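You operate a simulated robot arm through the tools that you are given. There is no shell and no other tool. Be economical: measure what you need, move in short steps, check, and stop when the job is done.

You run a simulated robot arm. Do the job below in one go: nothing can be reset, and whatever is moved stays where it is left.

Task
Turn the heat down to 125, melt one blue block in the glue pot, then turn the heat off.
Fine: pot lid shut again; two blocks stay in the tray; leave the other dials.

Only the result counts: the job must be done as asked and must still hold three seconds after the hand-in. Knocking over, shifting, dropping, spilling or breaking anything else fails it. Lids that push on must go on centred and level and be pressed home; caps that screw on are set level and turned clockwise until they are tight.

Robot
A 6-joint arm with a fingered hand on a trunk, on a base that drives. Base frame: it is fixed to the floor where the robot stands at the start and does not move with it; the origin is under the middle of the robot, x ahead of it, y to its left, z up. Units: mm, degrees, N and s.
With the tool pointing down near the work surface it reaches from about 180 to 580 mm from the robot's upright axis, wherever it stands. Its first joint turns from -166.0 to 166.0 degrees. Places, roughly: glue pot [600, -300, 900]; heat dial [600, 0, 1000]; height wheel [600, -600, 1100]; inside of the glue pot [500, -300, 800]; mode dial [-200, -1600, 1000]; pot lid [500, -300, 1000]; speed dial [-200, -1700, 1000]. Payload 3.2 kg.
The tool frame sits at the grasp point between the pads (the TCP): z along the fingers, y along the line on which they close. The tips reach 22 mm beyond it. The gripper opens to 112 mm. The gripper's body begins 60 mm behind the TCP. The gripper is a hand of 3 fingers: y runs from the thumb to the fingers, the wrist lies at [0, 0, -218] in the tool frame, and closing takes about 1.5 s.
Orientation is that of the tool frame in the base frame, as a unit quaternion [x, y, z, w]. With the fingers straight down and closing along the base's y, the tool's x points along the base's -x, its y along +y and its z along -z.

Tools
- The arm moves only by the tool send_rows. Its argument "series" is a list of rows, each a list of 6 numbers: the shift along the tool's x, y, z in units of 50 mm (1.0 is 50 mm), then the turn, a rotation vector about the tool's x, y, z in units of 4 degrees (1.0 is 4 degrees). In form: [[dx, dy, dz, wx, wy, wz], ...]. A call has 1 to 8 rows; each row shifts and turns the commanded pose from where the row before left it, along the tool's axes as they then stand. "hand" is the gripper command, from -1 (fully open) to 1 (shut), values between in proportion, set as the call begins (left out, the last holds). A call with a number of a shift or a turn outside -1 to 1 is refused whole. Rows are played at 5 a second. More than 50 mm and 8.6 degrees between two rows, or a gripper value outside its range, and nothing of the call is played. Where a pose cannot be reached the arm comes as near as it can. A force on the tool above 40 N (or 10 N above the force at the start of the call, whichever is more), or a blocked arm, ends the call early, and 0.2 s more pass. Each finger travels about 108 mm/s and halts on what it meets, pressing with about 31 N; the grip force reading is that of the motor and also rises with nothing between the fingers. The clock runs only during rows and for 0.2 s after the last one: add rows that do not move to give the fingers time. It gives the time, the measured TCP pose, the force on the tool (base axes), the opening and the grip force at its end, in the units of the frame above (readings bear some noise), with the torque about the TCP (base axes, N m) and any sound that the robot's microphone picked up.
- Cameras (640 x 400 px; columns grow to the right, rows downward): "scene" is now at [22.8, 136, 1504.8]; the picture's right is [-0.29, -0.96, 0.00], its down [-0.56, 0.17, -0.81] and it looks along [0.77, -0.24, -0.59] (base axes); focal length 277 px, centre (320, 200). "wrist" rides on the gripper at [66, 3, -80] in the tool frame; the picture's right is [-0.05, 1.00, 0.00], its down [-0.77, -0.04, -0.64] and it looks along [-0.64, -0.03, 0.77] (tool axes); focal length 275 px, centre (320, 200). There is no depth. A picture from a camera that has moved, and an enlarged one, comes with that camera's place and axes in the base frame and with its lens.
- camera(camera): a new picture of that camera. The clock stands still meanwhile.
- lift_body(by): slides the trunk up (or, below 0, down) by that many mm; the arm and the scene camera ride with it, the base frame stays. It gives what a move gives, with no picture.
- base_move(legs): drives the robot by 1 to 6 legs, each [ahead, turn to the left] in mm and degrees, along the robot's own axes; the way and the turn of a leg run together, so that a leg with both is an arc; at most 1500 mm and 180 degrees a leg. The arm and the cameras ride along, it lands a little off, and it stops where it bumps. It gives what a move gives.
- finger_targets(finger1, finger2, thumb_bend): sets how far each is bent, from 0 (flat) to 1 (curled in); at 0.3 the hand is open as for a grip, at 0.7 the pads meet at the TCP. One left out holds its place. A second passes; each finger stops where it meets its share of the squeeze, and holds until it gets a number again. A gripper value or a shape takes the hand back. It gives what a move gives, with no picture; readings hold the bend of each and the force on the fingers (four entries, about 0 where the hand has none), thumb and palm.
- set_grasp(shape): the hand has 3 fingers and takes this shape, open, in about a second: jaw (thumb against the fingers, like two jaws); tri (thumb and two fingers); tip (a fingertip pinch); poke (one finger out to press); point (the index stretched); flat (the hand flat); cup (the hand cupped); fist (a fist). The gripper value then closes the fingers along that shape, each until it touches; the sizes above hold for jaw. It gives what a move gives, with no picture.
- aim_head(pan, tilt): turns the head with the scene camera to pan (to the left, within 155 degrees either way) and tilt (down, from -29 to 69), counted from straight ahead of the robot. It gives what a move gives.
- inspect(camera, box): a new picture of the part [left, top, right, bottom] of that camera's present view, enlarged. The clock stands still meanwhile.
- hand_in(): hands the job in; it is judged then, once.

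Go step by step. Nothing tells you exact positions but the pictures and the camera data: compare them with the known pose of the tool, close in by small moves and look again before you grip or let go. The budget is 120 turns and 78 pictures, counting those below and the enlarged ones. Unless the task says otherwise, let go and move clear before handing in, and close with one line.

The tools are called after "Call:" by a JSON object that holds its "fn" and its "kwargs". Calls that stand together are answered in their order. send_rows: Moves the arm, as the interface text tells. Its arguments: {"type":"object","properties":{"series":{"type":"array","items":{"type":"array","items":{"type":"number"}}},"hand":{"type":"number"}},"required":["series"]} The other tools are called the same way: lift_body (by) slides the trunk up or down; set_grasp (shape) gives the hand a shape; finger_targets (finger1, finger2, thumb_bend) moves the fingers one by one; base_move (legs) drives the base; aim_head (pan, tilt) turns the head that bears the scene camera; camera (camera) takes a picture; inspect (camera, box) takes an enlarged picture of a part of a camera's view; hand_in () hands the job in.

At the start:

```text
time: 0.0
ee_pos: [373.6, -153.0, 999.8]
orientation: [-0.002, 1.0, 0.0, 0.0]
contact_force: [-0.3, -0.7, -0.3]
wrist_torque: [0.02, -0.01, 0.01]
gripper_width: 112.1
gripper_force: 0.1
shape: jaw
bend: [0.3, 0.3, 0.3]
finger forces: [0.0, 0.1, 0.0, 0.0, 0.0, 0.0]
trunk travel left (down, up): [-525.0, 65.0]
robot x, y, heading: [2.1, -4.2, 0.0]
head pan, tilt: [-17.1, 36.2]
```

scene: 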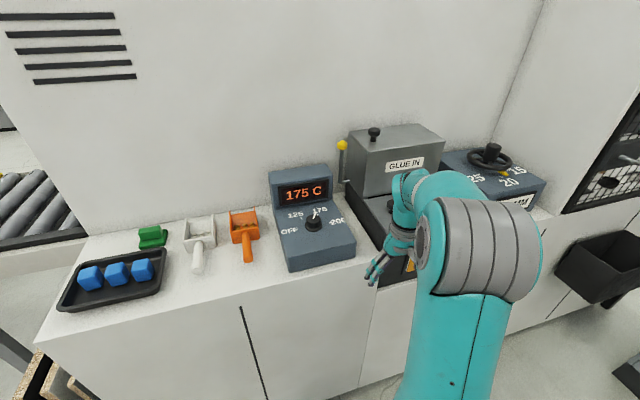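
wrist: 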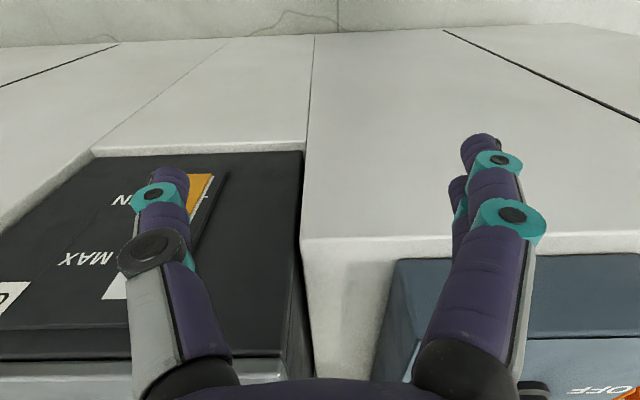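

I see the heat dial box showing 175 C, the glue pot to its right, and three blue blocks in a tray on the left. I'll look closer at the dial, pot and tray.

Call:
{"fn": "inspect", "kwargs": {"camera": "scene", "box": [250, 150, 380, 280]}}

Call:
{"fn": "inspect", "kwargs": {"camera": "scene", "box": [320, 110, 560, 260]}}

Call:
{"fn": "inspect", "kwargs": {"camera": "scene", "box": [40, 190, 280, 340]}}

```text
3.08 times, centred on (315, 215) of scene
camera zoom: at [22.8, 136.0, 1504.8], right [-0.29, -0.96, 0.0], down [-0.56, 0.17, -0.81], along [0.77, -0.24, -0.59], focal length 852 px, centre (335, 154)
```

zoom: 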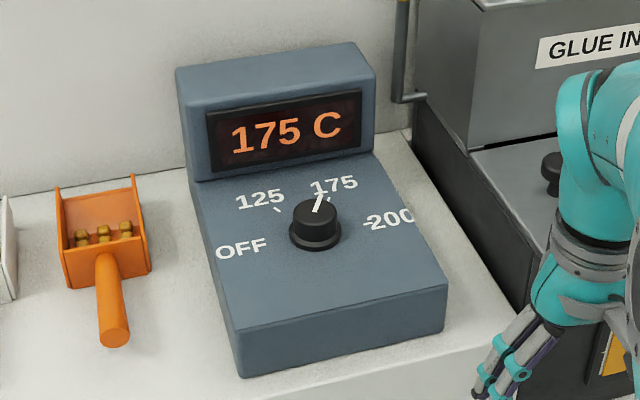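

```text
2.67 times, centred on (440, 185) of scene
camera zoom: at [22.8, 136.0, 1504.8], right [-0.29, -0.96, 0.0], down [-0.56, 0.17, -0.81], along [0.77, -0.24, -0.59], focal length 738 px, centre (0, 240)
```

zoom: 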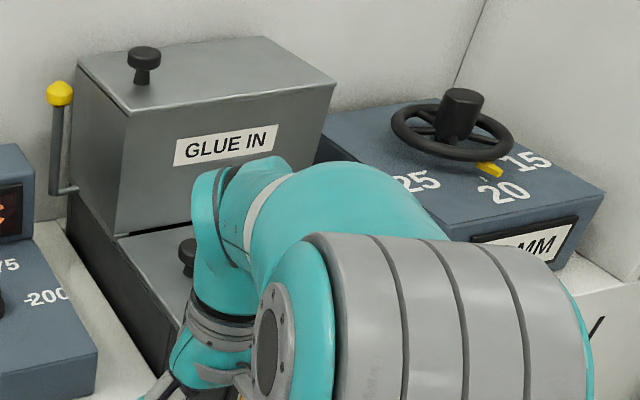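

```text
2.67 times, centred on (160, 265) of scene
camera zoom: at [22.8, 136.0, 1504.8], right [-0.29, -0.96, 0.0], down [-0.56, 0.17, -0.81], along [0.77, -0.24, -0.59], focal length 738 px, centre (747, 27)
```

zoom: 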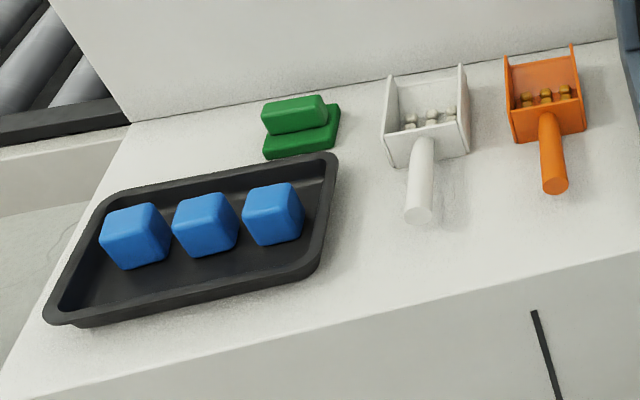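

The arm hides the pot. I'll lift it and swing it left for a clear view of the pot.

Call:
{"fn": "send_rows", "kwargs": {"series": [[0, 0, -1, 0, 0, 0], [0, 0, -1, 0, 0, 0], [0, 0, -1, 0, 0, 0], [0, 1, 0, 0, 0, 0], [0, 1, 0, 0, 0, 0], [0, 1, 0, 0, 0, 0], [0, 1, 0, 0, 0, 0], [0, 1, 0, 0, 0, 0]], "hand": -1}}

Call:
{"fn": "aim_head", "kwargs": {"pan": -35, "tilt": 40}}

Call:
{"fn": "camera", "kwargs": {"camera": "scene"}}

```text
time: 1.8
ee_pos: [373.9, 96.0, 1151.1]
orientation: [-0.001, 1.0, 0.0, 0.0]
contact_force: [0.2, -0.1, 0.0]
wrist_torque: [-0.02, 0.01, -0.02]
gripper_width: 112.0
gripper_force: 0.2
shape: jaw
bend: [0.3, 0.3, 0.3]
finger forces: [0.1, 0.0, 0.0, 0.0, 0.0, 0.0]
trunk travel left (down, up): [-525.0, 65.0]
robot x, y, heading: [-2.7, -4.6, 0.2]
head pan, tilt: [-17.1, 36.2]
```

```text
time: 2.6
ee_pos: [372.7, 94.1, 1150.3]
orientation: [-0.002, 1.0, 0.0, 0.0]
contact_force: [0.2, 0.3, 0.5]
wrist_torque: [0.05, -0.03, 0.01]
gripper_width: 111.9
gripper_force: 0.1
shape: jaw
bend: [0.3, 0.3, 0.3]
finger forces: [0.1, 0.0, 0.0, 0.0, 0.1, 0.1]
trunk travel left (down, up): [-525.0, 65.0]
robot x, y, heading: [-4.0, -6.9, 0.3]
head pan, tilt: [-35.0, 40.0]
```

```text
72 pictures are left
camera scene: at [8.9, 113.1, 1499.0], right [-0.57, -0.82, 0.0], down [-0.53, 0.37, -0.77], along [0.63, -0.44, -0.64], focal length 277 px, centre (320, 200)
```

scene: 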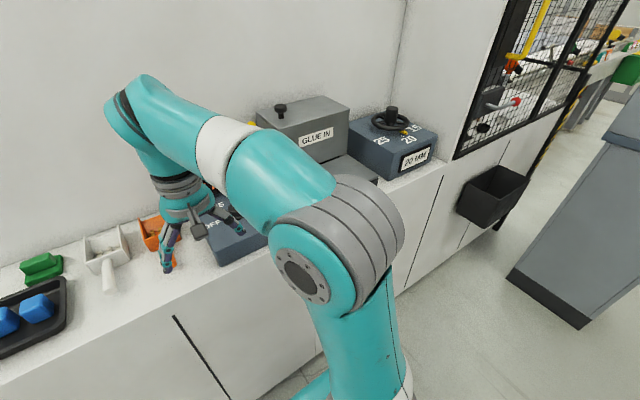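

The elbow still hides the pot, so I'll use the wrist camera, first facing the dial and then the pot.

Call:
{"fn": "send_rows", "kwargs": {"series": [[0, -0.85, 0, 0, 0, 0], [0, -0.85, 0, 0, 0, 0], [0, -0.85, 0, 0, 0, 0]]}}

Call:
{"fn": "camera", "kwargs": {"camera": "wrist"}}

Call:
{"fn": "send_rows", "kwargs": {"series": [[0, -0.9, 0, 0, 0, 0], [0, -0.9, 0, 0, 0, 0], [0, -0.9, 0, 0, 0, 0], [0, -0.9, 0, 0, 0, 0], [0, -0.9, 0, 0, 0, 0], [0, -0.9, 0, 0, 0, 0]]}}

Call:
{"fn": "camera", "kwargs": {"camera": "wrist"}}

```text
time: 3.4
ee_pos: [372.7, -33.1, 1150.1]
orientation: [-0.002, 1.0, 0.0, -0.001]
contact_force: [0.0, 0.8, 0.1]
wrist_torque: [0.03, 0.03, 0.0]
gripper_width: 111.9
gripper_force: 0.0
shape: jaw
bend: [0.3, 0.3, 0.3]
finger forces: [0.0, 0.1, 0.0, 0.0, 0.0, 0.0]
trunk travel left (down, up): [-525.0, 65.0]
robot x, y, heading: [0.7, -6.6, -0.0]
head pan, tilt: [-35.0, 40.0]
```

```text
71 pictures are left
camera wrist: at [306.6, -28.0, 1230.9], right [0.04, 1.0, 0.0], down [0.77, -0.03, 0.64], along [0.64, -0.03, -0.77], focal length 275 px, centre (320, 200)
```

wrist: 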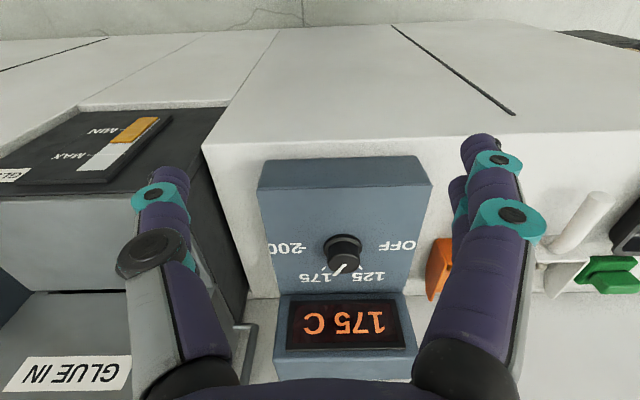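

```text
time: 4.8
ee_pos: [373.6, -289.9, 1135.2]
orientation: [-0.001, 1.0, -0.001, 0.003]
contact_force: [-0.3, -0.4, 0.4]
wrist_torque: [-0.01, -0.01, -0.04]
gripper_width: 111.4
gripper_force: 0.1
shape: jaw
bend: [0.3, 0.3, 0.3]
finger forces: [0.0, 0.0, 0.0, 0.0, 0.0, 0.0]
out of reach, approached as far as the arm can: row 6
trunk travel left (down, up): [-525.0, 65.0]
robot x, y, heading: [-2.3, -6.3, 0.2]
head pan, tilt: [-35.0, 40.0]
```

```text
70 pictures are left
camera wrist: at [306.5, -284.1, 1215.3], right [0.05, 1.0, 0.0], down [0.77, -0.03, 0.64], along [0.64, -0.03, -0.77], focal length 275 px, centre (320, 200)
```

wrist: 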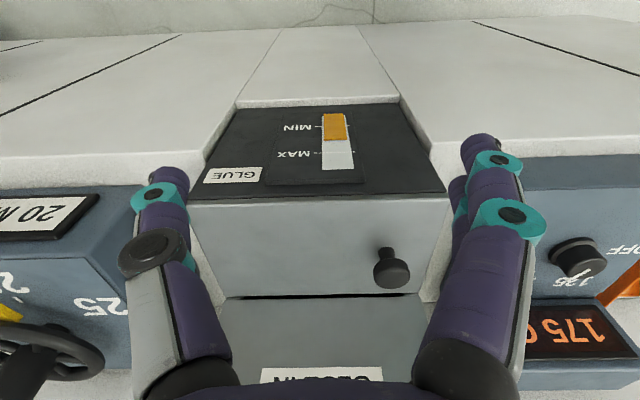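

The dial cap is near (544,-13,1030). The pot has a grey lid whose knob is near (539,-222,1050), in front of the hopper. I'll zoom in to see how the lid works.

Call:
{"fn": "inspect", "kwargs": {"camera": "wrist", "box": [180, 90, 460, 390]}}

Call:
{"fn": "aim_head", "kwargs": {"pan": -15, "tilt": 40}}

Call:
{"fn": "camera", "kwargs": {"camera": "scene"}}

```text
1.33 times, centred on (320, 240) of wrist
camera zoom: at [306.5, -284.1, 1215.3], right [0.05, 1.0, 0.0], down [0.77, -0.03, 0.64], along [0.64, -0.03, -0.77], focal length 367 px, centre (320, 147)
```

zoom: 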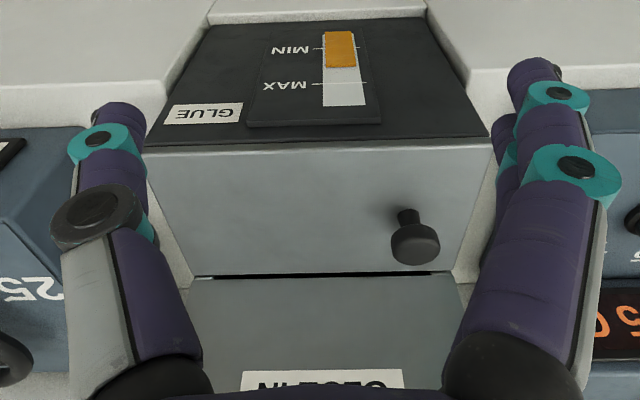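

```text
time: 5.6
ee_pos: [373.4, -287.7, 1135.3]
orientation: [0.0, 1.0, -0.001, 0.0]
contact_force: [-0.4, 0.3, 0.1]
wrist_torque: [0.01, 0.02, 0.01]
gripper_width: 111.9
gripper_force: 0.0
shape: jaw
bend: [0.3, 0.3, 0.3]
finger forces: [0.1, 0.0, 0.1, 0.0, 0.0, 0.1]
trunk travel left (down, up): [-525.0, 65.0]
robot x, y, heading: [-4.2, -5.0, 0.1]
head pan, tilt: [-15.0, 40.0]
```

```text
68 pictures are left
camera scene: at [21.3, 139.7, 1499.0], right [-0.26, -0.97, 0.0], down [-0.62, 0.17, -0.77], along [0.74, -0.2, -0.64], focal length 277 px, centre (320, 200)
```

scene: 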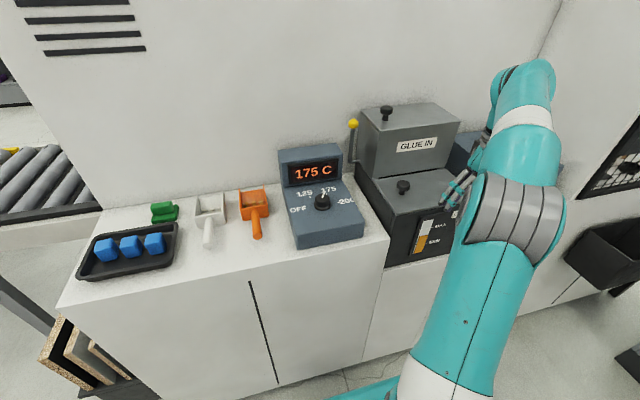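

Call:
{"fn": "inspect", "kwargs": {"camera": "scene", "box": [335, 90, 475, 270]}}

```text
2.22 times, centred on (405, 180) of scene
camera zoom: at [21.3, 139.7, 1499.0], right [-0.26, -0.97, 0.0], down [-0.62, 0.17, -0.77], along [0.74, -0.2, -0.64], focal length 615 px, centre (131, 244)
```

zoom: 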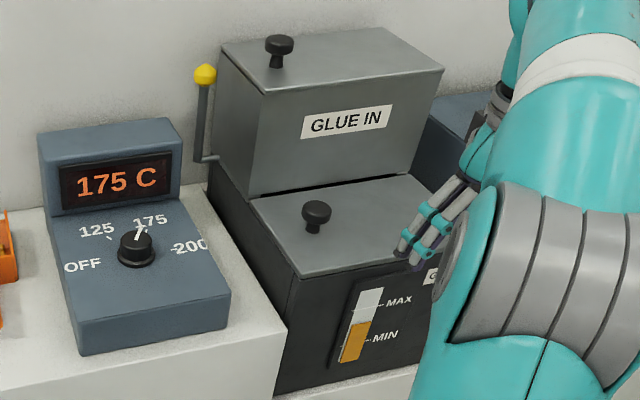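

The front lid is the pot lid. The dial and lid are near the limit of reach, so I'll check the floor clearance before driving forward a little.

Call:
{"fn": "aim_head", "kwargs": {"pan": 20, "tilt": 65}}

Call:
{"fn": "camera", "kwargs": {"camera": "scene"}}

```text
time: 6.7
ee_pos: [373.9, -288.7, 1135.5]
orientation: [-0.001, 1.0, -0.001, 0.001]
contact_force: [0.2, -0.5, 0.1]
wrist_torque: [0.01, -0.01, -0.01]
gripper_width: 111.7
gripper_force: 0.0
shape: jaw
bend: [0.3, 0.3, 0.3]
finger forces: [0.0, 0.1, 0.0, 0.0, 0.0, 0.0]
trunk travel left (down, up): [-525.0, 65.0]
robot x, y, heading: [-0.9, -7.8, 0.2]
head pan, tilt: [20.0, 65.0]
```

```text
66 pictures are left
camera scene: at [-3.7, 182.5, 1466.7], right [0.34, -0.94, 0.0], down [-0.85, -0.31, -0.42], along [0.4, 0.14, -0.91], focal length 277 px, centre (320, 200)
```

scene: 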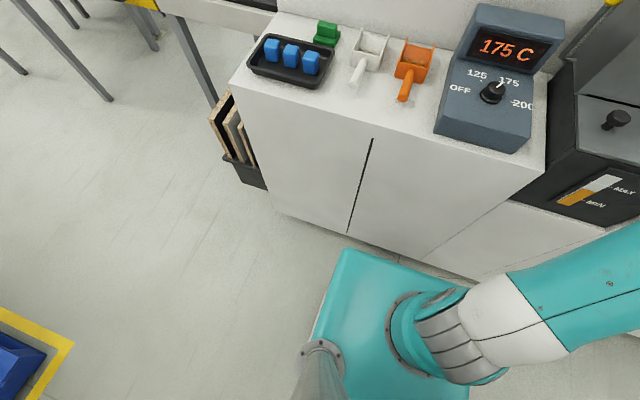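

There's about 100 mm of floor clearance. I'll drive 80 mm forward, then bring the hand over the dial.

Call:
{"fn": "base_move", "kwargs": {"legs": [[80, 0]]}}

Call:
{"fn": "send_rows", "kwargs": {"series": [[0, 0.9, 0, 0, 0, 0], [0, 0.9, 0, 0, 0, 0], [0, 0.9, 0, 0, 0, 0], [0, 0.9, 0, 0, 0, 0], [0, 0.9, 0, 0, 0, 0], [0, 0.9, 0, 0, 0, 0]]}}

Call:
{"fn": "camera", "kwargs": {"camera": "wrist"}}

```text
time: 7.7
ee_pos: [453.8, -288.3, 1134.0]
orientation: [-0.001, 1.0, 0.0, 0.001]
contact_force: [-0.2, -0.2, -1.1]
wrist_torque: [-0.02, 0.0, 0.0]
gripper_width: 112.0
gripper_force: 0.1
shape: jaw
bend: [0.3, 0.3, 0.3]
finger forces: [0.1, 0.0, 0.1, 0.1, 0.1, 0.1]
trunk travel left (down, up): [-525.0, 65.0]
robot x, y, heading: [77.8, -4.2, 0.2]
head pan, tilt: [20.0, 65.0]
```

```text
time: 9.1
ee_pos: [453.6, -17.0, 1134.3]
orientation: [0.0, 1.0, 0.0, 0.0]
contact_force: [-0.6, -0.1, 0.1]
wrist_torque: [-0.03, -0.04, 0.0]
gripper_width: 112.0
gripper_force: 0.0
shape: jaw
bend: [0.3, 0.3, 0.3]
finger forces: [0.0, 0.0, 0.0, 0.0, 0.1, 0.0]
trunk travel left (down, up): [-525.0, 65.0]
robot x, y, heading: [79.9, -6.1, -0.0]
head pan, tilt: [20.0, 65.0]
```

```text
65 pictures are left
camera wrist: at [386.1, -12.5, 1215.5], right [0.05, 1.0, 0.0], down [0.77, -0.03, 0.64], along [0.64, -0.03, -0.77], focal length 275 px, centre (320, 200)
```

wrist: 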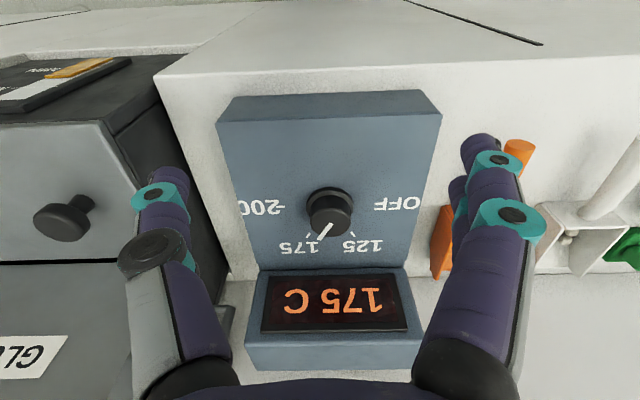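

The dial is between the fingers' line of approach. I'll move above it and lower a bit.

Call:
{"fn": "send_rows", "kwargs": {"series": [[-0.7, 0.05, 0, 0, 0, 0], [-0.7, 0.05, 0, 0, 0, 0], [-0.7, 0, 0.4, 0, 0, 0], [0, 0, 0.5, 0, 0, 0]]}}

Call:
{"fn": "camera", "kwargs": {"camera": "wrist"}}

Call:
{"fn": "aim_head", "kwargs": {"pan": -15, "tilt": 50}}

Call:
{"fn": "camera", "kwargs": {"camera": "scene"}}

```text
time: 10.1
ee_pos: [558.6, -13.3, 1088.1]
orientation: [0.0, 1.0, -0.001, 0.001]
contact_force: [0.0, -0.6, -0.3]
wrist_torque: [-0.02, -0.04, -0.01]
gripper_width: 111.9
gripper_force: 0.0
shape: jaw
bend: [0.3, 0.3, 0.3]
finger forces: [0.1, 0.1, 0.0, 0.0, 0.0, 0.0]
trunk travel left (down, up): [-525.0, 65.0]
robot x, y, heading: [81.7, -3.5, 0.2]
head pan, tilt: [20.0, 65.0]
```

```text
64 pictures are left
camera wrist: at [491.5, -7.8, 1169.6], right [0.04, 1.0, 0.0], down [0.77, -0.03, 0.64], along [0.64, -0.03, -0.77], focal length 275 px, centre (320, 200)
```

wrist: 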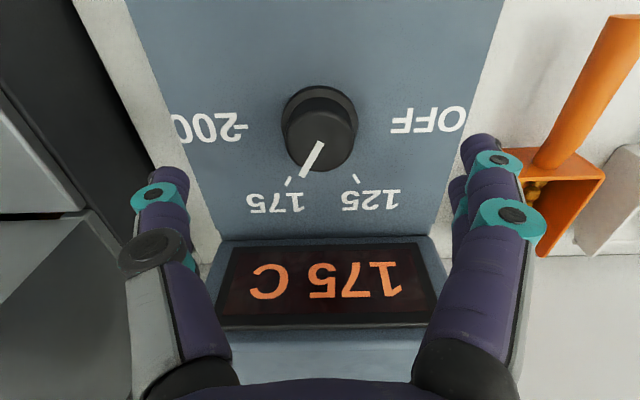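

```text
time: 11.1
ee_pos: [558.0, -13.4, 1089.8]
orientation: [-0.001, 1.0, -0.002, 0.001]
contact_force: [-0.1, -0.3, 0.5]
wrist_torque: [0.0, 0.0, -0.01]
gripper_width: 112.0
gripper_force: 0.1
shape: jaw
bend: [0.3, 0.3, 0.3]
finger forces: [0.0, 0.0, 0.0, 0.1, 0.0, 0.1]
trunk travel left (down, up): [-525.0, 65.0]
robot x, y, heading: [80.0, -6.3, 0.3]
head pan, tilt: [-15.0, 50.0]
```

```text
63 pictures are left
camera scene: at [93.3, 142.0, 1484.8], right [-0.26, -0.97, 0.0], down [-0.74, 0.2, -0.64], along [0.62, -0.17, -0.77], focal length 277 px, centre (320, 200)
```

scene: 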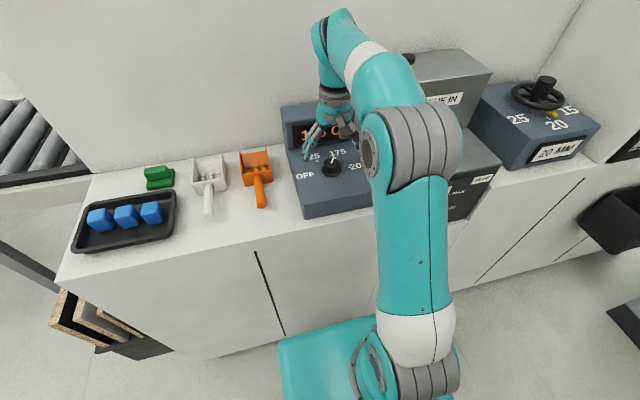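

The dial cap top is at about (557,-10,1030). The 125 mark is roughly 54° counter-clockwise of 175. I'll pre-rotate the hand clockwise, lower it and look before gripping.

Call:
{"fn": "send_rows", "kwargs": {"series": [[0, 0.06, 0, 0, 0, 1], [0, 0, 0, 0, 0, 1], [0, 0, 0, 0, 0, 1], [0, 0, 0, 0, 0, 1], [0, 0, 0, 0, 0, 1], [0, 0, 0, 0, 0, 1], [0, 0, 0, 0, 0, 1]]}}

Call:
{"fn": "send_rows", "kwargs": {"series": [[0, 0, 0.4, 0, 0, 0], [0, 0, 0.4, 0, 0, 0], [0, 0, 0.3, 0, 0, 0]]}}

Call:
{"fn": "camera", "kwargs": {"camera": "wrist"}}

Call:
{"fn": "inspect", "kwargs": {"camera": "scene", "box": [270, 90, 400, 220]}}

```text
time: 12.7
ee_pos: [558.3, -10.2, 1089.5]
orientation: [0.242, 0.97, 0.0, 0.001]
contact_force: [-0.8, 0.4, -0.4]
wrist_torque: [0.03, -0.01, 0.04]
gripper_width: 112.4
gripper_force: 0.0
shape: jaw
bend: [0.3, 0.3, 0.3]
finger forces: [0.0, 0.0, 0.0, 0.0, 0.1, 0.0]
trunk travel left (down, up): [-525.0, 65.0]
robot x, y, heading: [82.6, -6.1, 0.1]
head pan, tilt: [-15.0, 50.0]
```

```text
time: 13.5
ee_pos: [558.9, -10.1, 1033.5]
orientation: [0.242, 0.97, 0.0, 0.002]
contact_force: [-0.1, 0.0, -0.9]
wrist_torque: [0.0, -0.02, -0.05]
gripper_width: 111.9
gripper_force: 0.1
shape: jaw
bend: [0.3, 0.3, 0.3]
finger forces: [0.0, 0.0, 0.0, 0.0, 0.1, 0.1]
trunk travel left (down, up): [-525.0, 65.0]
robot x, y, heading: [76.2, -2.6, -0.0]
head pan, tilt: [-15.0, 50.0]
```

```text
62 pictures are left
camera wrist: at [500.2, 25.1, 1114.6], right [0.51, 0.86, 0.0], down [0.66, -0.39, 0.64], along [0.55, -0.33, -0.77], focal length 275 px, centre (320, 200)
```

wrist: 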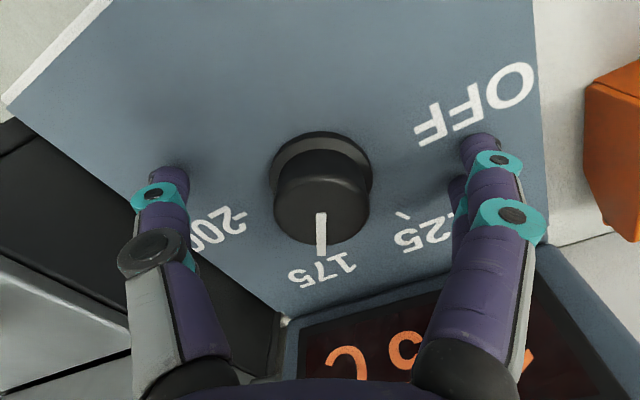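

```text
3.08 times, centred on (335, 155) of scene
camera zoom: at [93.4, 141.9, 1484.8], right [-0.26, -0.97, 0.0], down [-0.74, 0.2, -0.64], along [0.62, -0.17, -0.77], focal length 852 px, centre (274, 338)
```

zoom: 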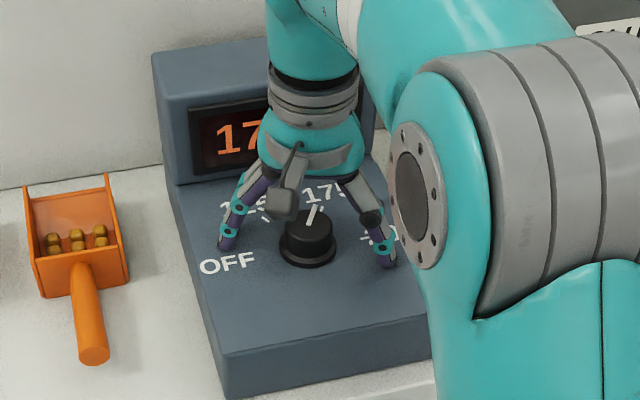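

The cap is centred between the thumb and fingers. Closing the grip now.

Call:
{"fn": "send_rows", "kwargs": {"series": [[0, 0, 0.06, 0, 0, 0], [0, 0, 0, 0, 0, 0], [0, 0, 0, 0, 0, 0], [0, 0, 0, 0, 0, 0], [0, 0, 0, 0, 0, 0], [0, 0, 0, 0, 0, 0], [0, 0, 0, 0, 0, 0]], "hand": 1}}

Call:
{"fn": "camera", "kwargs": {"camera": "wrist"}}

```text
time: 15.2
ee_pos: [556.0, -12.5, 1034.1]
orientation: [0.242, 0.97, -0.001, 0.005]
contact_force: [-11.4, -9.1, 19.9]
wrist_torque: [-0.19, 0.18, -0.06]
gripper_width: 30.0
gripper_force: 30.9
shape: jaw
bend: [0.75, 0.75, 0.7]
finger forces: [11.9, 13.7, 0.0, 0.0, 38.3, 0.0]
trunk travel left (down, up): [-525.0, 65.0]
robot x, y, heading: [80.2, -3.2, -0.2]
head pan, tilt: [-15.0, 50.0]
stopped in row 7: the force on the tool passed its limit at 40 N (the readings are from after the stop); the commanded pose is now the measured one
```

```text
60 pictures are left
camera wrist: at [497.3, 22.8, 1114.4], right [0.51, 0.86, 0.0], down [0.66, -0.39, 0.64], along [0.55, -0.33, -0.76], focal length 275 px, centre (320, 200)
```

wrist: 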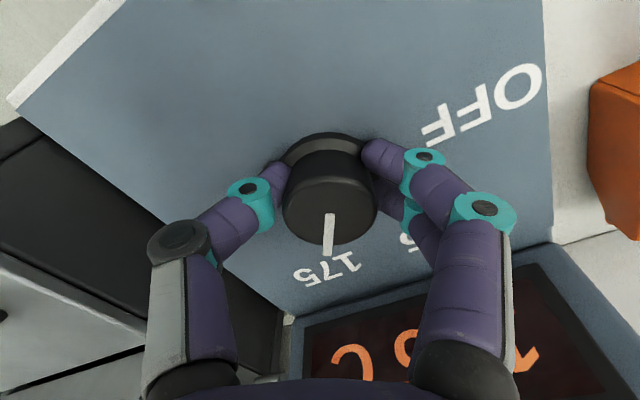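

The cap is gripped. I'll turn counter-clockwise in small steps.

Call:
{"fn": "send_rows", "kwargs": {"series": [[0, 0, -0.03, 0, 0, -1], [0, 0, 0, 0, 0, -1], [0, 0, 0, 0, 0, -1], [0, 0, 0, 0, 0, -1]]}}

Call:
{"fn": "camera", "kwargs": {"camera": "wrist"}}

```text
time: 16.2
ee_pos: [556.1, -12.1, 1035.2]
orientation: [0.104, 0.995, 0.0, 0.003]
contact_force: [-10.7, -18.5, 13.8]
wrist_torque: [-0.47, 0.21, -0.12]
gripper_width: 28.9
gripper_force: 31.7
shape: jaw
bend: [0.75, 0.75, 0.7]
finger forces: [9.4, 12.0, 0.0, 0.0, 43.7, 0.0]
trunk travel left (down, up): [-525.0, 65.0]
robot x, y, heading: [79.6, -1.2, 0.2]
head pan, tilt: [-15.0, 50.0]
```

```text
59 pictures are left
camera wrist: at [490.8, 4.8, 1115.2], right [0.25, 0.97, 0.0], down [0.74, -0.19, 0.64], along [0.62, -0.16, -0.77], focal length 275 px, centre (320, 200)
```

wrist: 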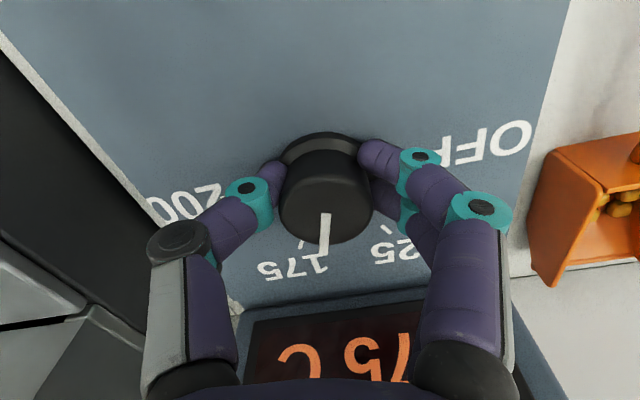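

The dial turns with the hand. I'll continue, easing the side load slightly.

Call:
{"fn": "send_rows", "kwargs": {"series": [[0, -0.04, 0, 0, 0, -1], [0, 0, 0, 0, 0, -1], [0, 0, 0, 0, 0, -1], [0, 0, 0, 0, 0, -1], [0, 0, 0, 0, 0, -1], [0, 0, 0, 0, 0, -1]]}}

Call:
{"fn": "camera", "kwargs": {"camera": "wrist"}}

```text
time: 17.6
ee_pos: [558.3, -15.0, 1035.4]
orientation: [-0.105, 0.994, -0.001, 0.004]
contact_force: [-1.4, -21.0, 21.3]
wrist_torque: [-0.36, -0.02, -0.1]
gripper_width: 28.8
gripper_force: 30.8
shape: jaw
bend: [0.75, 0.75, 0.7]
finger forces: [9.6, 12.7, 0.0, 0.1, 43.9, 0.1]
trunk travel left (down, up): [-525.0, 65.0]
robot x, y, heading: [81.5, -6.1, 0.0]
head pan, tilt: [-15.0, 50.0]
```

```text
58 pictures are left
camera wrist: at [490.3, -25.6, 1115.1], right [-0.16, 0.99, 0.0], down [0.76, 0.13, 0.64], along [0.63, 0.1, -0.77], focal length 275 px, centre (320, 200)
```

wrist: 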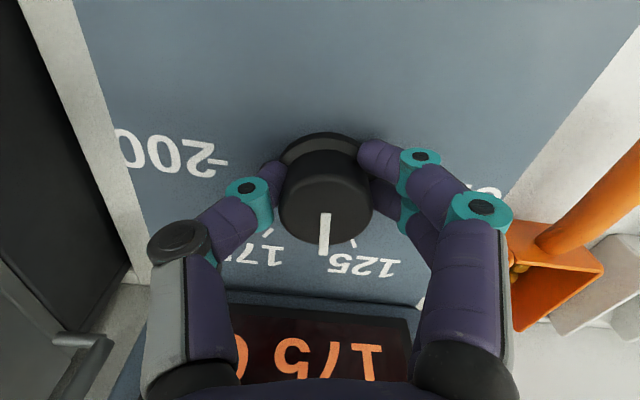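

Pointer has passed midway toward 125. I'll turn on by 12° and check.

Call:
{"fn": "send_rows", "kwargs": {"series": [[0, 0, 0, 0, 0, -1], [0, 0, 0, 0, 0, -1], [0, 0, 0, 0, 0, -1], [0, 0, 0, 0, 0, -0.5]]}}

Call:
{"fn": "camera", "kwargs": {"camera": "wrist"}}

```text
time: 18.6
ee_pos: [557.9, -17.3, 1034.0]
orientation: [-0.226, 0.974, -0.002, 0.004]
contact_force: [5.7, -22.7, 27.4]
wrist_torque: [-0.49, -0.21, -0.15]
gripper_width: 28.8
gripper_force: 30.8
shape: jaw
bend: [0.75, 0.75, 0.7]
finger forces: [8.8, 12.5, 0.0, 0.1, 49.7, 0.1]
trunk travel left (down, up): [-525.0, 65.0]
robot x, y, heading: [80.8, -10.3, -0.0]
head pan, tilt: [-15.0, 50.0]
```

```text
57 pictures are left
camera wrist: at [495.5, -41.6, 1115.0], right [-0.4, 0.92, 0.0], down [0.7, 0.31, 0.64], along [0.59, 0.25, -0.77], focal length 275 px, centre (320, 200)
```

wrist: 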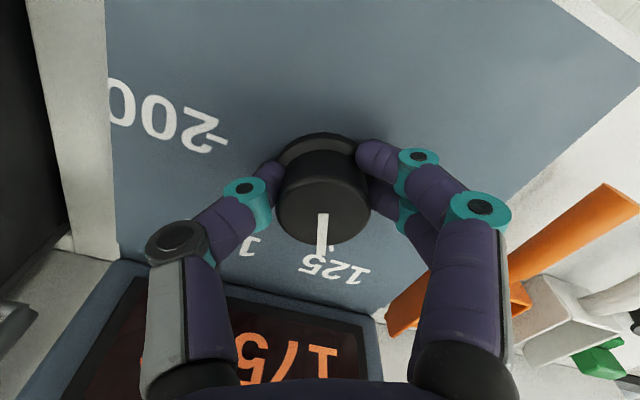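

The pointer is almost on the 125 tick. I'll add about 3° and check the display.

Call:
{"fn": "send_rows", "kwargs": {"series": [[0, 0, 0, 0, 0, -0.8], [0, 0, 0, 0, 0, 0], [0, 0, 0, 0, 0, 0]]}}

Call:
{"fn": "camera", "kwargs": {"camera": "wrist"}}

```text
time: 19.4
ee_pos: [557.8, -17.1, 1034.4]
orientation: [-0.253, 0.968, -0.002, 0.003]
contact_force: [7.9, -22.5, 31.0]
wrist_torque: [-0.55, -0.28, -0.16]
gripper_width: 29.0
gripper_force: 31.1
shape: jaw
bend: [0.75, 0.75, 0.7]
finger forces: [8.3, 12.4, 0.0, 0.0, 52.1, 0.0]
trunk travel left (down, up): [-525.0, 65.0]
robot x, y, heading: [78.2, -8.6, 0.0]
head pan, tilt: [-15.0, 50.0]
```

```text
56 pictures are left
camera wrist: at [497.1, -44.8, 1115.0], right [-0.45, 0.89, 0.0], down [0.69, 0.35, 0.64], along [0.57, 0.28, -0.77], focal length 275 px, centre (320, 200)
```

wrist: 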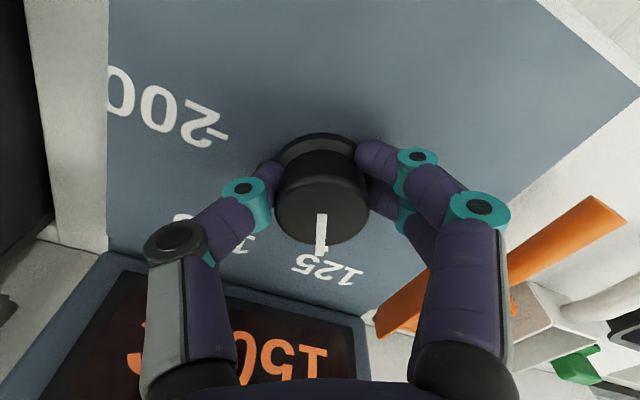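

The display reads 150 C, so it may be cooling slowly. I'll release, rise and look at the pointer and display.

Call:
{"fn": "send_rows", "kwargs": {"series": [[0, 0, 0, 0, 0, 0], [0, 0, 0, 0, 0, 0], [0, 0, 0, 0, 0, 0], [0, 0, -0.5, 0, 0, 0], [0, 0, -0.6, 0, 0, 1], [0, 0, 0, 0, 0, 1], [0, 0, 0, 0, 0, 1], [0, 0, 0, 0, 0, 1]], "hand": -1}}

Call:
{"fn": "camera", "kwargs": {"camera": "wrist"}}

```text
time: 21.2
ee_pos: [556.7, -11.0, 1089.8]
orientation: [-0.115, 0.993, -0.001, 0.002]
contact_force: [0.4, -0.1, -0.3]
wrist_torque: [0.0, -0.02, 0.03]
gripper_width: 112.3
gripper_force: 0.1
shape: jaw
bend: [0.3, 0.3, 0.3]
finger forces: [0.1, 0.0, 0.1, 0.0, 0.0, 0.0]
trunk travel left (down, up): [-525.0, 65.0]
robot x, y, heading: [76.6, -5.7, -0.1]
head pan, tilt: [-15.0, 50.0]
```

```text
55 pictures are left
camera wrist: at [491.9, -22.6, 1169.1], right [-0.18, 0.98, 0.0], down [0.76, 0.14, 0.64], along [0.63, 0.11, -0.77], focal length 275 px, centre (320, 200)
```

wrist: 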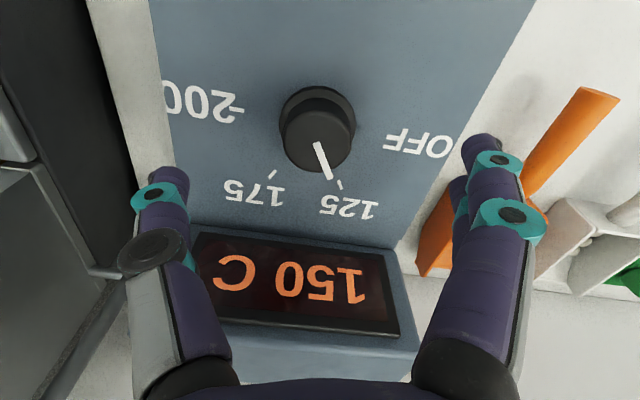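

The pointer appears on the 125 tick. I'll wait a second or so and see whether the reading keeps falling.

Call:
{"fn": "send_rows", "kwargs": {"series": [[0, 0, 0, 0, 0, 0], [0, 0, 0, 0, 0, 0], [0, 0, 0, 0, 0, 0], [0, 0, 0, 0, 0, 0], [0, 0, 0, 0, 0, 0], [0, 0, 0, 0, 0, 0], [0, 0, 0, 0, 0, 0], [0, 0, 0, 0, 0, 0]]}}

Call:
{"fn": "inspect", "kwargs": {"camera": "wrist", "box": [180, 70, 440, 340]}}

```text
time: 23.0
ee_pos: [558.7, -12.9, 1088.5]
orientation: [-0.116, 0.993, -0.001, 0.001]
contact_force: [0.4, 0.5, -0.1]
wrist_torque: [0.02, 0.01, -0.01]
gripper_width: 111.9
gripper_force: 0.1
shape: jaw
bend: [0.3, 0.3, 0.3]
finger forces: [0.1, 0.0, 0.0, 0.1, 0.0, 0.0]
trunk travel left (down, up): [-525.0, 65.0]
robot x, y, heading: [79.6, -3.7, -0.1]
head pan, tilt: [-15.0, 50.0]
```

```text
1.48 times, centred on (310, 205) of wrist
camera zoom: at [491.9, -22.7, 1169.0], right [-0.18, 0.98, 0.0], down [0.76, 0.14, 0.64], along [0.63, 0.11, -0.77], focal length 408 px, centre (335, 193)
```

zoom: 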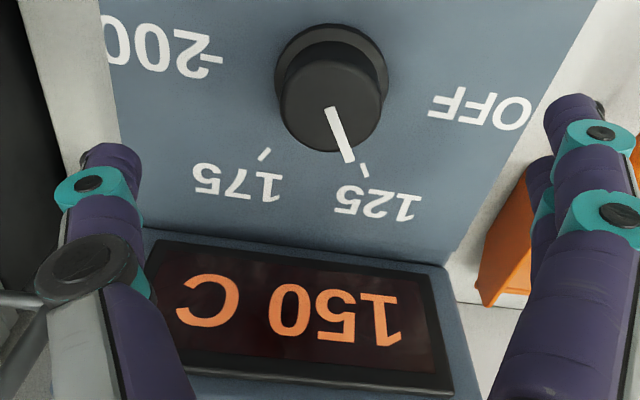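

Still 150. I'll wait longer to tell a slow cooling from a setting.

Call:
{"fn": "send_rows", "kwargs": {"series": [[0, 0, 0, 0, 0, 0], [0, 0, 0, 0, 0, 0], [0, 0, 0, 0, 0, 0], [0, 0, 0, 0, 0, 0], [0, 0, 0, 0, 0, 0], [0, 0, 0, 0, 0, 0], [0, 0, 0, 0, 0, 0], [0, 0, 0, 0, 0, 0]]}}

Call:
{"fn": "send_rows", "kwargs": {"series": [[0, 0, 0, 0, 0, 0], [0, 0, 0, 0, 0, 0], [0, 0, 0, 0, 0, 0], [0, 0, 0, 0, 0, 0], [0, 0, 0, 0, 0, 0], [0, 0, 0, 0, 0, 0], [0, 0, 0, 0, 0, 0], [0, 0, 0, 0, 0, 0]]}}

Call:
{"fn": "send_rows", "kwargs": {"series": [[0, 0, 0, 0, 0, 0], [0, 0, 0, 0, 0, 0], [0, 0, 0, 0, 0, 0], [0, 0, 0, 0, 0, 0], [0, 0, 0, 0, 0, 0], [0, 0, 0, 0, 0, 0], [0, 0, 0, 0, 0, 0], [0, 0, 0, 0, 0, 0]]}}

Call:
{"fn": "camera", "kwargs": {"camera": "wrist"}}

```text
time: 24.8
ee_pos: [558.7, -12.7, 1089.1]
orientation: [-0.116, 0.993, -0.001, 0.002]
contact_force: [-0.4, -0.6, 0.2]
wrist_torque: [0.02, -0.02, 0.02]
gripper_width: 112.1
gripper_force: 0.1
shape: jaw
bend: [0.3, 0.3, 0.3]
finger forces: [0.0, 0.0, 0.0, 0.0, 0.1, 0.0]
trunk travel left (down, up): [-525.0, 65.0]
robot x, y, heading: [77.0, -3.8, -0.2]
head pan, tilt: [-15.0, 50.0]
```

```text
time: 26.6
ee_pos: [558.0, -12.0, 1088.6]
orientation: [-0.115, 0.993, -0.001, 0.002]
contact_force: [0.6, 0.1, 0.1]
wrist_torque: [0.02, 0.01, 0.0]
gripper_width: 112.0
gripper_force: 0.1
shape: jaw
bend: [0.3, 0.3, 0.3]
finger forces: [0.1, 0.0, 0.0, 0.0, 0.0, 0.0]
trunk travel left (down, up): [-525.0, 65.0]
robot x, y, heading: [78.7, -5.2, -0.5]
head pan, tilt: [-15.0, 50.0]
```

```text
time: 28.4
ee_pos: [558.7, -11.3, 1088.7]
orientation: [-0.116, 0.993, -0.002, 0.002]
contact_force: [0.8, 0.8, -0.4]
wrist_torque: [-0.01, 0.01, -0.03]
gripper_width: 111.9
gripper_force: 0.1
shape: jaw
bend: [0.3, 0.3, 0.3]
finger forces: [0.0, 0.0, 0.1, 0.0, 0.0, 0.0]
trunk travel left (down, up): [-525.0, 65.0]
robot x, y, heading: [78.7, -6.1, -0.1]
head pan, tilt: [-15.0, 50.0]
```

```text
53 pictures are left
camera wrist: at [491.9, -22.7, 1169.0], right [-0.18, 0.98, 0.0], down [0.76, 0.14, 0.64], along [0.63, 0.11, -0.77], focal length 275 px, centre (320, 200)
```

wrist: 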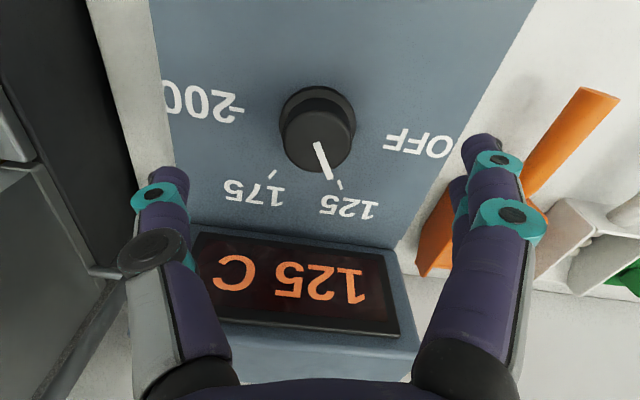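

The display now shows 125 C. Next is the lid: I'll rise, straighten the hand and move to look at its knob.

Call:
{"fn": "send_rows", "kwargs": {"series": [[0, 0, -0.8, 0, 0, 1], [0, 0, 0, 0, 0, 1], [0, 0, 0, 0, 0, 1], [0.9, 0, 0, 0, 0, 0.3], [0.9, -1, 0, 0, 0, 0], [0, -1, 0, 0, 0, 0], [0, -1, 0, 0, 0, 0], [0, -1, 0, 0, 0, 0]]}}

Call:
{"fn": "camera", "kwargs": {"camera": "wrist"}}

Call:
{"fn": "camera", "kwargs": {"camera": "scene"}}

```text
refused: row 5 steps farther than a row can; nothing moved
```

```text
52 pictures are left
camera wrist: at [491.9, -22.7, 1169.0], right [-0.18, 0.98, 0.0], down [0.76, 0.14, 0.64], along [0.63, 0.11, -0.77], focal length 275 px, centre (320, 200)
```

wrist: 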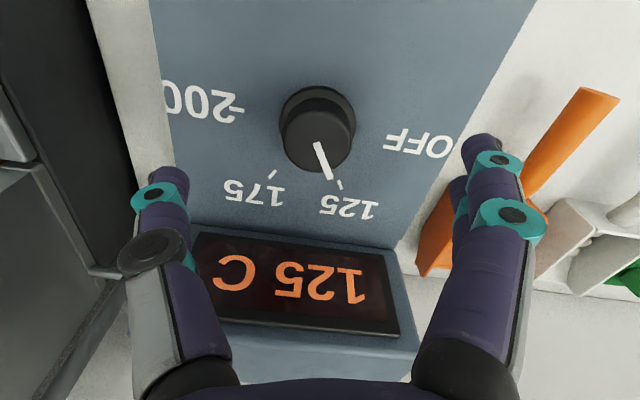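

```text
51 pictures are left
camera scene: at [93.5, 141.3, 1484.8], right [-0.26, -0.97, 0.0], down [-0.74, 0.2, -0.64], along [0.62, -0.17, -0.77], focal length 277 px, centre (320, 200)
```

scene: 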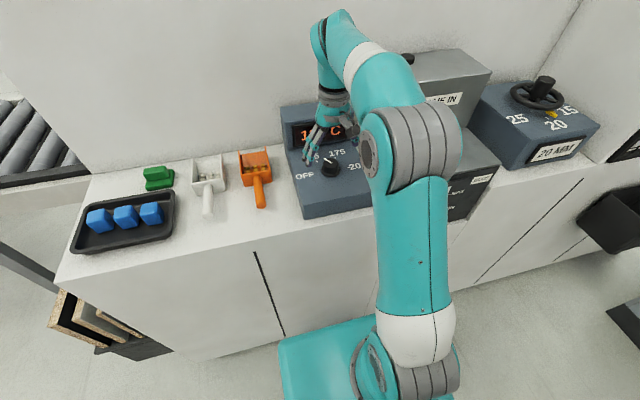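

A row was over the step limit, so nothing moved. I'll resend it with smaller steps.

Call:
{"fn": "send_rows", "kwargs": {"series": [[0, 0, -0.9, 0, 0, 1], [0, 0, 0, 0, 0, 1], [0, 0, 0, 0, 0, 1], [0.9, 0, 0, 0, 0, 0.3], [0.6, -0.7, 0, 0, 0, 0], [0, -1, 0, 0, 0, 0], [0, -1, 0, 0, 0, 0], [0, -1, 0, 0, 0, 0]]}}

Call:
{"fn": "camera", "kwargs": {"camera": "wrist"}}

```text
time: 30.2
ee_pos: [483.6, -199.9, 1132.0]
orientation: [-0.001, 1.0, 0.0, 0.002]
contact_force: [0.0, -0.6, 0.4]
wrist_torque: [0.01, -0.01, -0.01]
gripper_width: 111.8
gripper_force: 0.0
shape: jaw
bend: [0.3, 0.3, 0.3]
finger forces: [0.0, 0.0, 0.0, 0.0, 0.0, 0.1]
trunk travel left (down, up): [-525.0, 65.0]
robot x, y, heading: [78.3, -6.3, 0.1]
head pan, tilt: [-15.0, 50.0]
```

```text
50 pictures are left
camera wrist: at [416.4, -195.1, 1213.0], right [0.05, 1.0, 0.0], down [0.77, -0.03, 0.64], along [0.64, -0.03, -0.77], focal length 275 px, centre (320, 200)
```

wrist: 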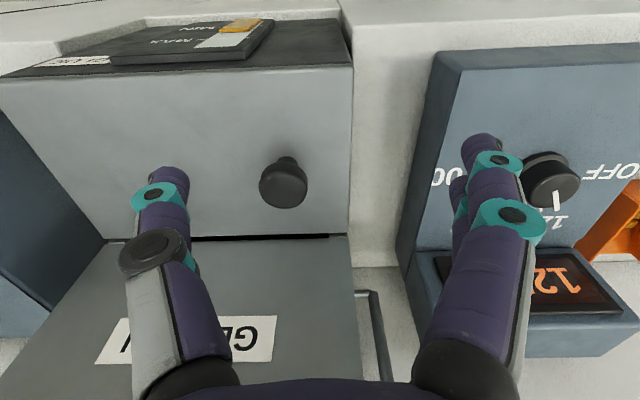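

The knob head is near (526,-225,1060), about 32 mm wide. I'll move over it and lower partway.

Call:
{"fn": "send_rows", "kwargs": {"series": [[-0.43, -0.25, 0, 0, 0, 0], [-0.43, -0.25, 0.3, 0, 0, 0], [0, 0, 0.7, 0, 0, 0]]}}

Call:
{"fn": "camera", "kwargs": {"camera": "wrist"}}

Call:
{"fn": "aim_head", "kwargs": {"pan": -28, "tilt": 45}}

Call:
{"fn": "inspect", "kwargs": {"camera": "scene", "box": [220, 60, 480, 260]}}

```text
time: 31.0
ee_pos: [525.2, -224.3, 1082.9]
orientation: [-0.001, 1.0, -0.001, 0.002]
contact_force: [0.2, 0.4, 0.4]
wrist_torque: [-0.01, 0.02, 0.0]
gripper_width: 112.3
gripper_force: 0.0
shape: jaw
bend: [0.3, 0.3, 0.3]
finger forces: [0.1, 0.0, 0.1, 0.0, 0.1, 0.0]
trunk travel left (down, up): [-525.0, 65.0]
robot x, y, heading: [79.1, -5.8, -0.2]
head pan, tilt: [-15.0, 50.0]
```

```text
49 pictures are left
camera wrist: at [458.9, -219.3, 1163.7], right [0.05, 1.0, 0.0], down [0.77, -0.03, 0.64], along [0.64, -0.03, -0.77], focal length 275 px, centre (320, 200)
```

wrist: 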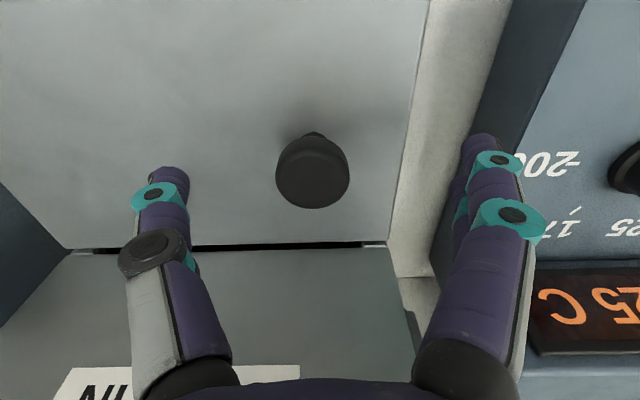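

```text
time: 31.7
ee_pos: [526.6, -224.0, 1084.1]
orientation: [-0.001, 1.0, -0.002, 0.003]
contact_force: [-0.1, 0.4, 0.1]
wrist_torque: [0.01, 0.0, 0.02]
gripper_width: 111.9
gripper_force: 0.1
shape: jaw
bend: [0.3, 0.3, 0.3]
finger forces: [0.1, 0.0, 0.0, 0.1, 0.0, 0.0]
trunk travel left (down, up): [-525.0, 65.0]
robot x, y, heading: [81.9, -2.1, -0.1]
head pan, tilt: [-28.0, 45.0]
```

```text
2.00 times, centred on (350, 160) of scene
camera zoom: at [90.9, 123.0, 1491.7], right [-0.47, -0.88, 0.0], down [-0.62, 0.33, -0.71], along [0.62, -0.33, -0.71], focal length 554 px, centre (260, 280)
```

zoom: 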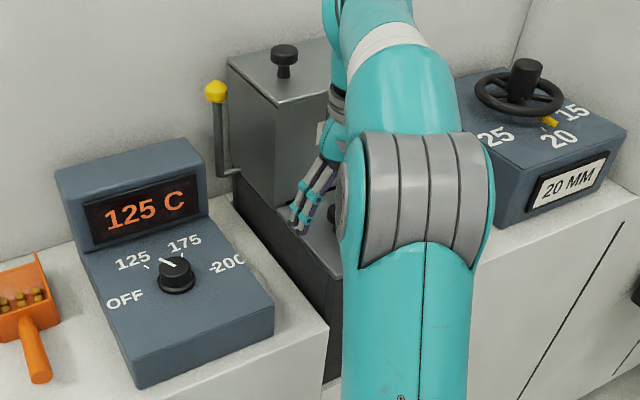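

The knob is confirmed at about (529,-226,1061). I'll lower to TCP z about 1053 and close.

Call:
{"fn": "send_rows", "kwargs": {"series": [[-0.05, -0.02, 0.3, 0, 0, 0], [0, 0, 0.3, 0, 0, 0]]}}

Call:
{"fn": "send_rows", "kwargs": {"series": [[0, 0, 0, 0, 0, 0], [0, 0, 0, 0, 0, 0], [0, 0, 0, 0, 0, 0], [0, 0, 0, 0, 0, 0], [0, 0, 0, 0, 0, 0], [0, 0, 0, 0, 0, 0]], "hand": 1}}

Call:
{"fn": "camera", "kwargs": {"camera": "wrist"}}

```text
time: 32.3
ee_pos: [528.8, -224.1, 1053.2]
orientation: [-0.001, 1.0, -0.002, 0.003]
contact_force: [-0.3, 0.0, 0.6]
wrist_torque: [0.02, 0.01, -0.01]
gripper_width: 111.9
gripper_force: 0.1
shape: jaw
bend: [0.3, 0.3, 0.3]
finger forces: [0.0, 0.0, 0.0, 0.1, 0.1, 0.1]
trunk travel left (down, up): [-525.0, 65.0]
robot x, y, heading: [78.4, -3.1, -0.2]
head pan, tilt: [-28.0, 45.0]
```

```text
time: 33.7
ee_pos: [527.8, -223.9, 1054.3]
orientation: [-0.001, 1.0, 0.0, 0.002]
contact_force: [-2.5, -0.3, -5.2]
wrist_torque: [0.39, -0.12, -0.02]
gripper_width: 8.9
gripper_force: 31.4
shape: jaw
bend: [0.67, 0.71, 0.76]
finger forces: [14.2, 20.8, 0.0, 0.0, 32.7, 0.0]
trunk travel left (down, up): [-525.0, 65.0]
robot x, y, heading: [83.5, -6.6, -0.2]
head pan, tilt: [-28.0, 45.0]
```

```text
47 pictures are left
camera wrist: at [461.1, -220.0, 1133.9], right [0.05, 1.0, 0.0], down [0.77, -0.03, 0.64], along [0.64, -0.03, -0.77], focal length 275 px, centre (320, 200)
```

wrist: 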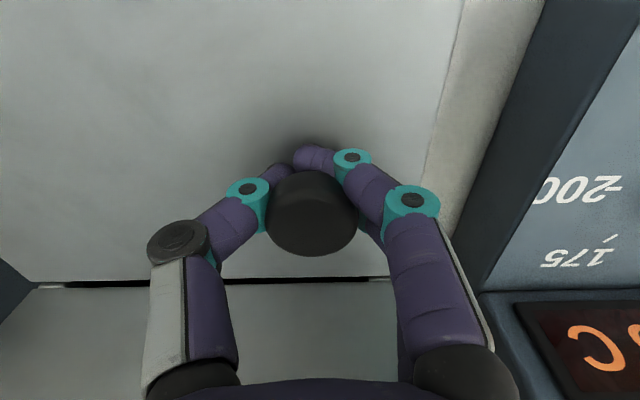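

The fingers hold the stem under the knob head. I'll lift a few millimetres and read the forces.

Call:
{"fn": "send_rows", "kwargs": {"series": [[0, 0, -0.1, 0, 0, 0], [0, 0, -0.1, 0, 0, 0], [0, 0, -0.1, 0, 0, 0], [0, 0, 0, 0, 0, 0]]}}

Call:
{"fn": "camera", "kwargs": {"camera": "wrist"}}

```text
time: 34.7
ee_pos: [527.8, -225.8, 1068.9]
orientation: [-0.001, 1.0, -0.001, 0.003]
contact_force: [-4.5, -6.2, -9.4]
wrist_torque: [0.9, -0.21, -0.02]
gripper_width: 8.9
gripper_force: 31.1
shape: jaw
bend: [0.68, 0.72, 0.75]
finger forces: [12.3, 29.9, 0.0, 0.1, 44.6, 0.0]
trunk travel left (down, up): [-525.0, 65.0]
robot x, y, heading: [83.6, -4.9, -0.2]
head pan, tilt: [-28.0, 45.0]
```

```text
46 pictures are left
camera wrist: at [461.1, -221.2, 1149.0], right [0.05, 1.0, 0.0], down [0.77, -0.03, 0.64], along [0.64, -0.03, -0.77], focal length 275 px, centre (320, 200)
```

wrist: 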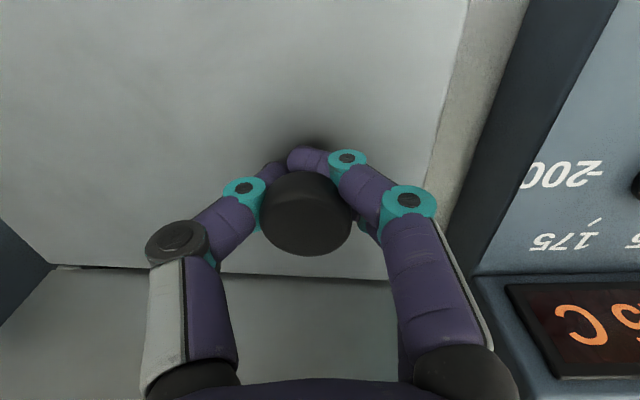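

The lid lifts on its left side, so it's hinged on the right. I'll swing it up along an arc about a hinge near y=-418, tilting the hand with it.

Call:
{"fn": "send_rows", "kwargs": {"series": [[0, -0.045, -0.27, -1, 0, 0], [0, -0.045, -0.27, -1, 0, 0], [0, -0.045, -0.27, -1, 0, 0], [0, -0.045, -0.27, -1, 0, 0]]}}

Call:
{"fn": "camera", "kwargs": {"camera": "wrist"}}

```text
time: 35.7
ee_pos: [525.8, -232.6, 1100.7]
orientation: [-0.003, 0.992, 0.124, 0.001]
contact_force: [23.6, -24.6, -13.3]
wrist_torque: [0.04, -0.24, 0.28]
gripper_width: 11.6
gripper_force: 31.3
shape: jaw
bend: [0.68, 0.71, 0.78]
finger forces: [9.4, 14.8, 0.1, 0.0, 55.6, 0.0]
out of reach, approached as far as the arm can: row 3, 4
trunk travel left (down, up): [-525.0, 65.0]
robot x, y, heading: [86.0, -8.8, -0.2]
head pan, tilt: [-28.0, 45.0]
stopped in row 4: the force on the tool passed its limit at 45 N (the readings are from after the stop); the commanded pose is now the measured one
```

```text
45 pictures are left
camera wrist: at [459.3, -247.3, 1179.3], right [0.04, 0.97, 0.25], down [0.77, -0.19, 0.61], along [0.64, 0.16, -0.75], focal length 275 px, centre (320, 200)
```

wrist: 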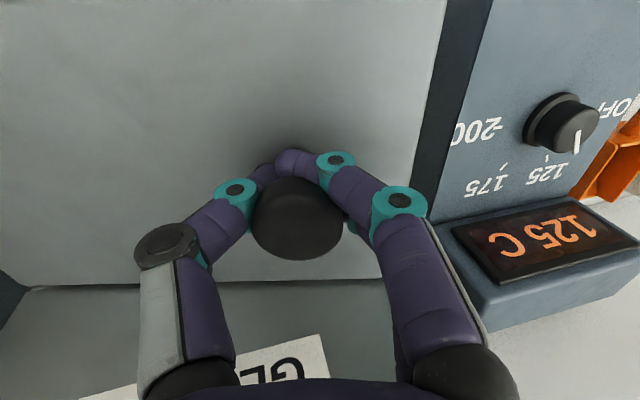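

The hand can't follow the lid that far from this stance. I'll put the lid back down, let go, and reposition the robot further right with the trunk raised.

Call:
{"fn": "send_rows", "kwargs": {"series": [[0, 0.045, 0.2, 1, 0, 0], [0, 0.045, 0.23, 1, 0, 0], [0, 0.045, 0.23, 1, 0, 0], [0, 0, 0.12, 0.55, 0, 0]]}}

```text
time: 36.7
ee_pos: [525.2, -219.1, 1064.8]
orientation: [-0.002, 1.0, 0.003, 0.003]
contact_force: [19.5, -34.4, -11.0]
wrist_torque: [0.5, -0.18, 0.25]
gripper_width: 12.7
gripper_force: 31.3
shape: jaw
bend: [0.69, 0.72, 0.76]
finger forces: [5.5, 13.0, 0.0, 0.0, 58.7, 0.0]
trunk travel left (down, up): [-525.0, 65.0]
robot x, y, heading: [83.5, -5.9, 0.0]
head pan, tilt: [-28.0, 45.0]
```

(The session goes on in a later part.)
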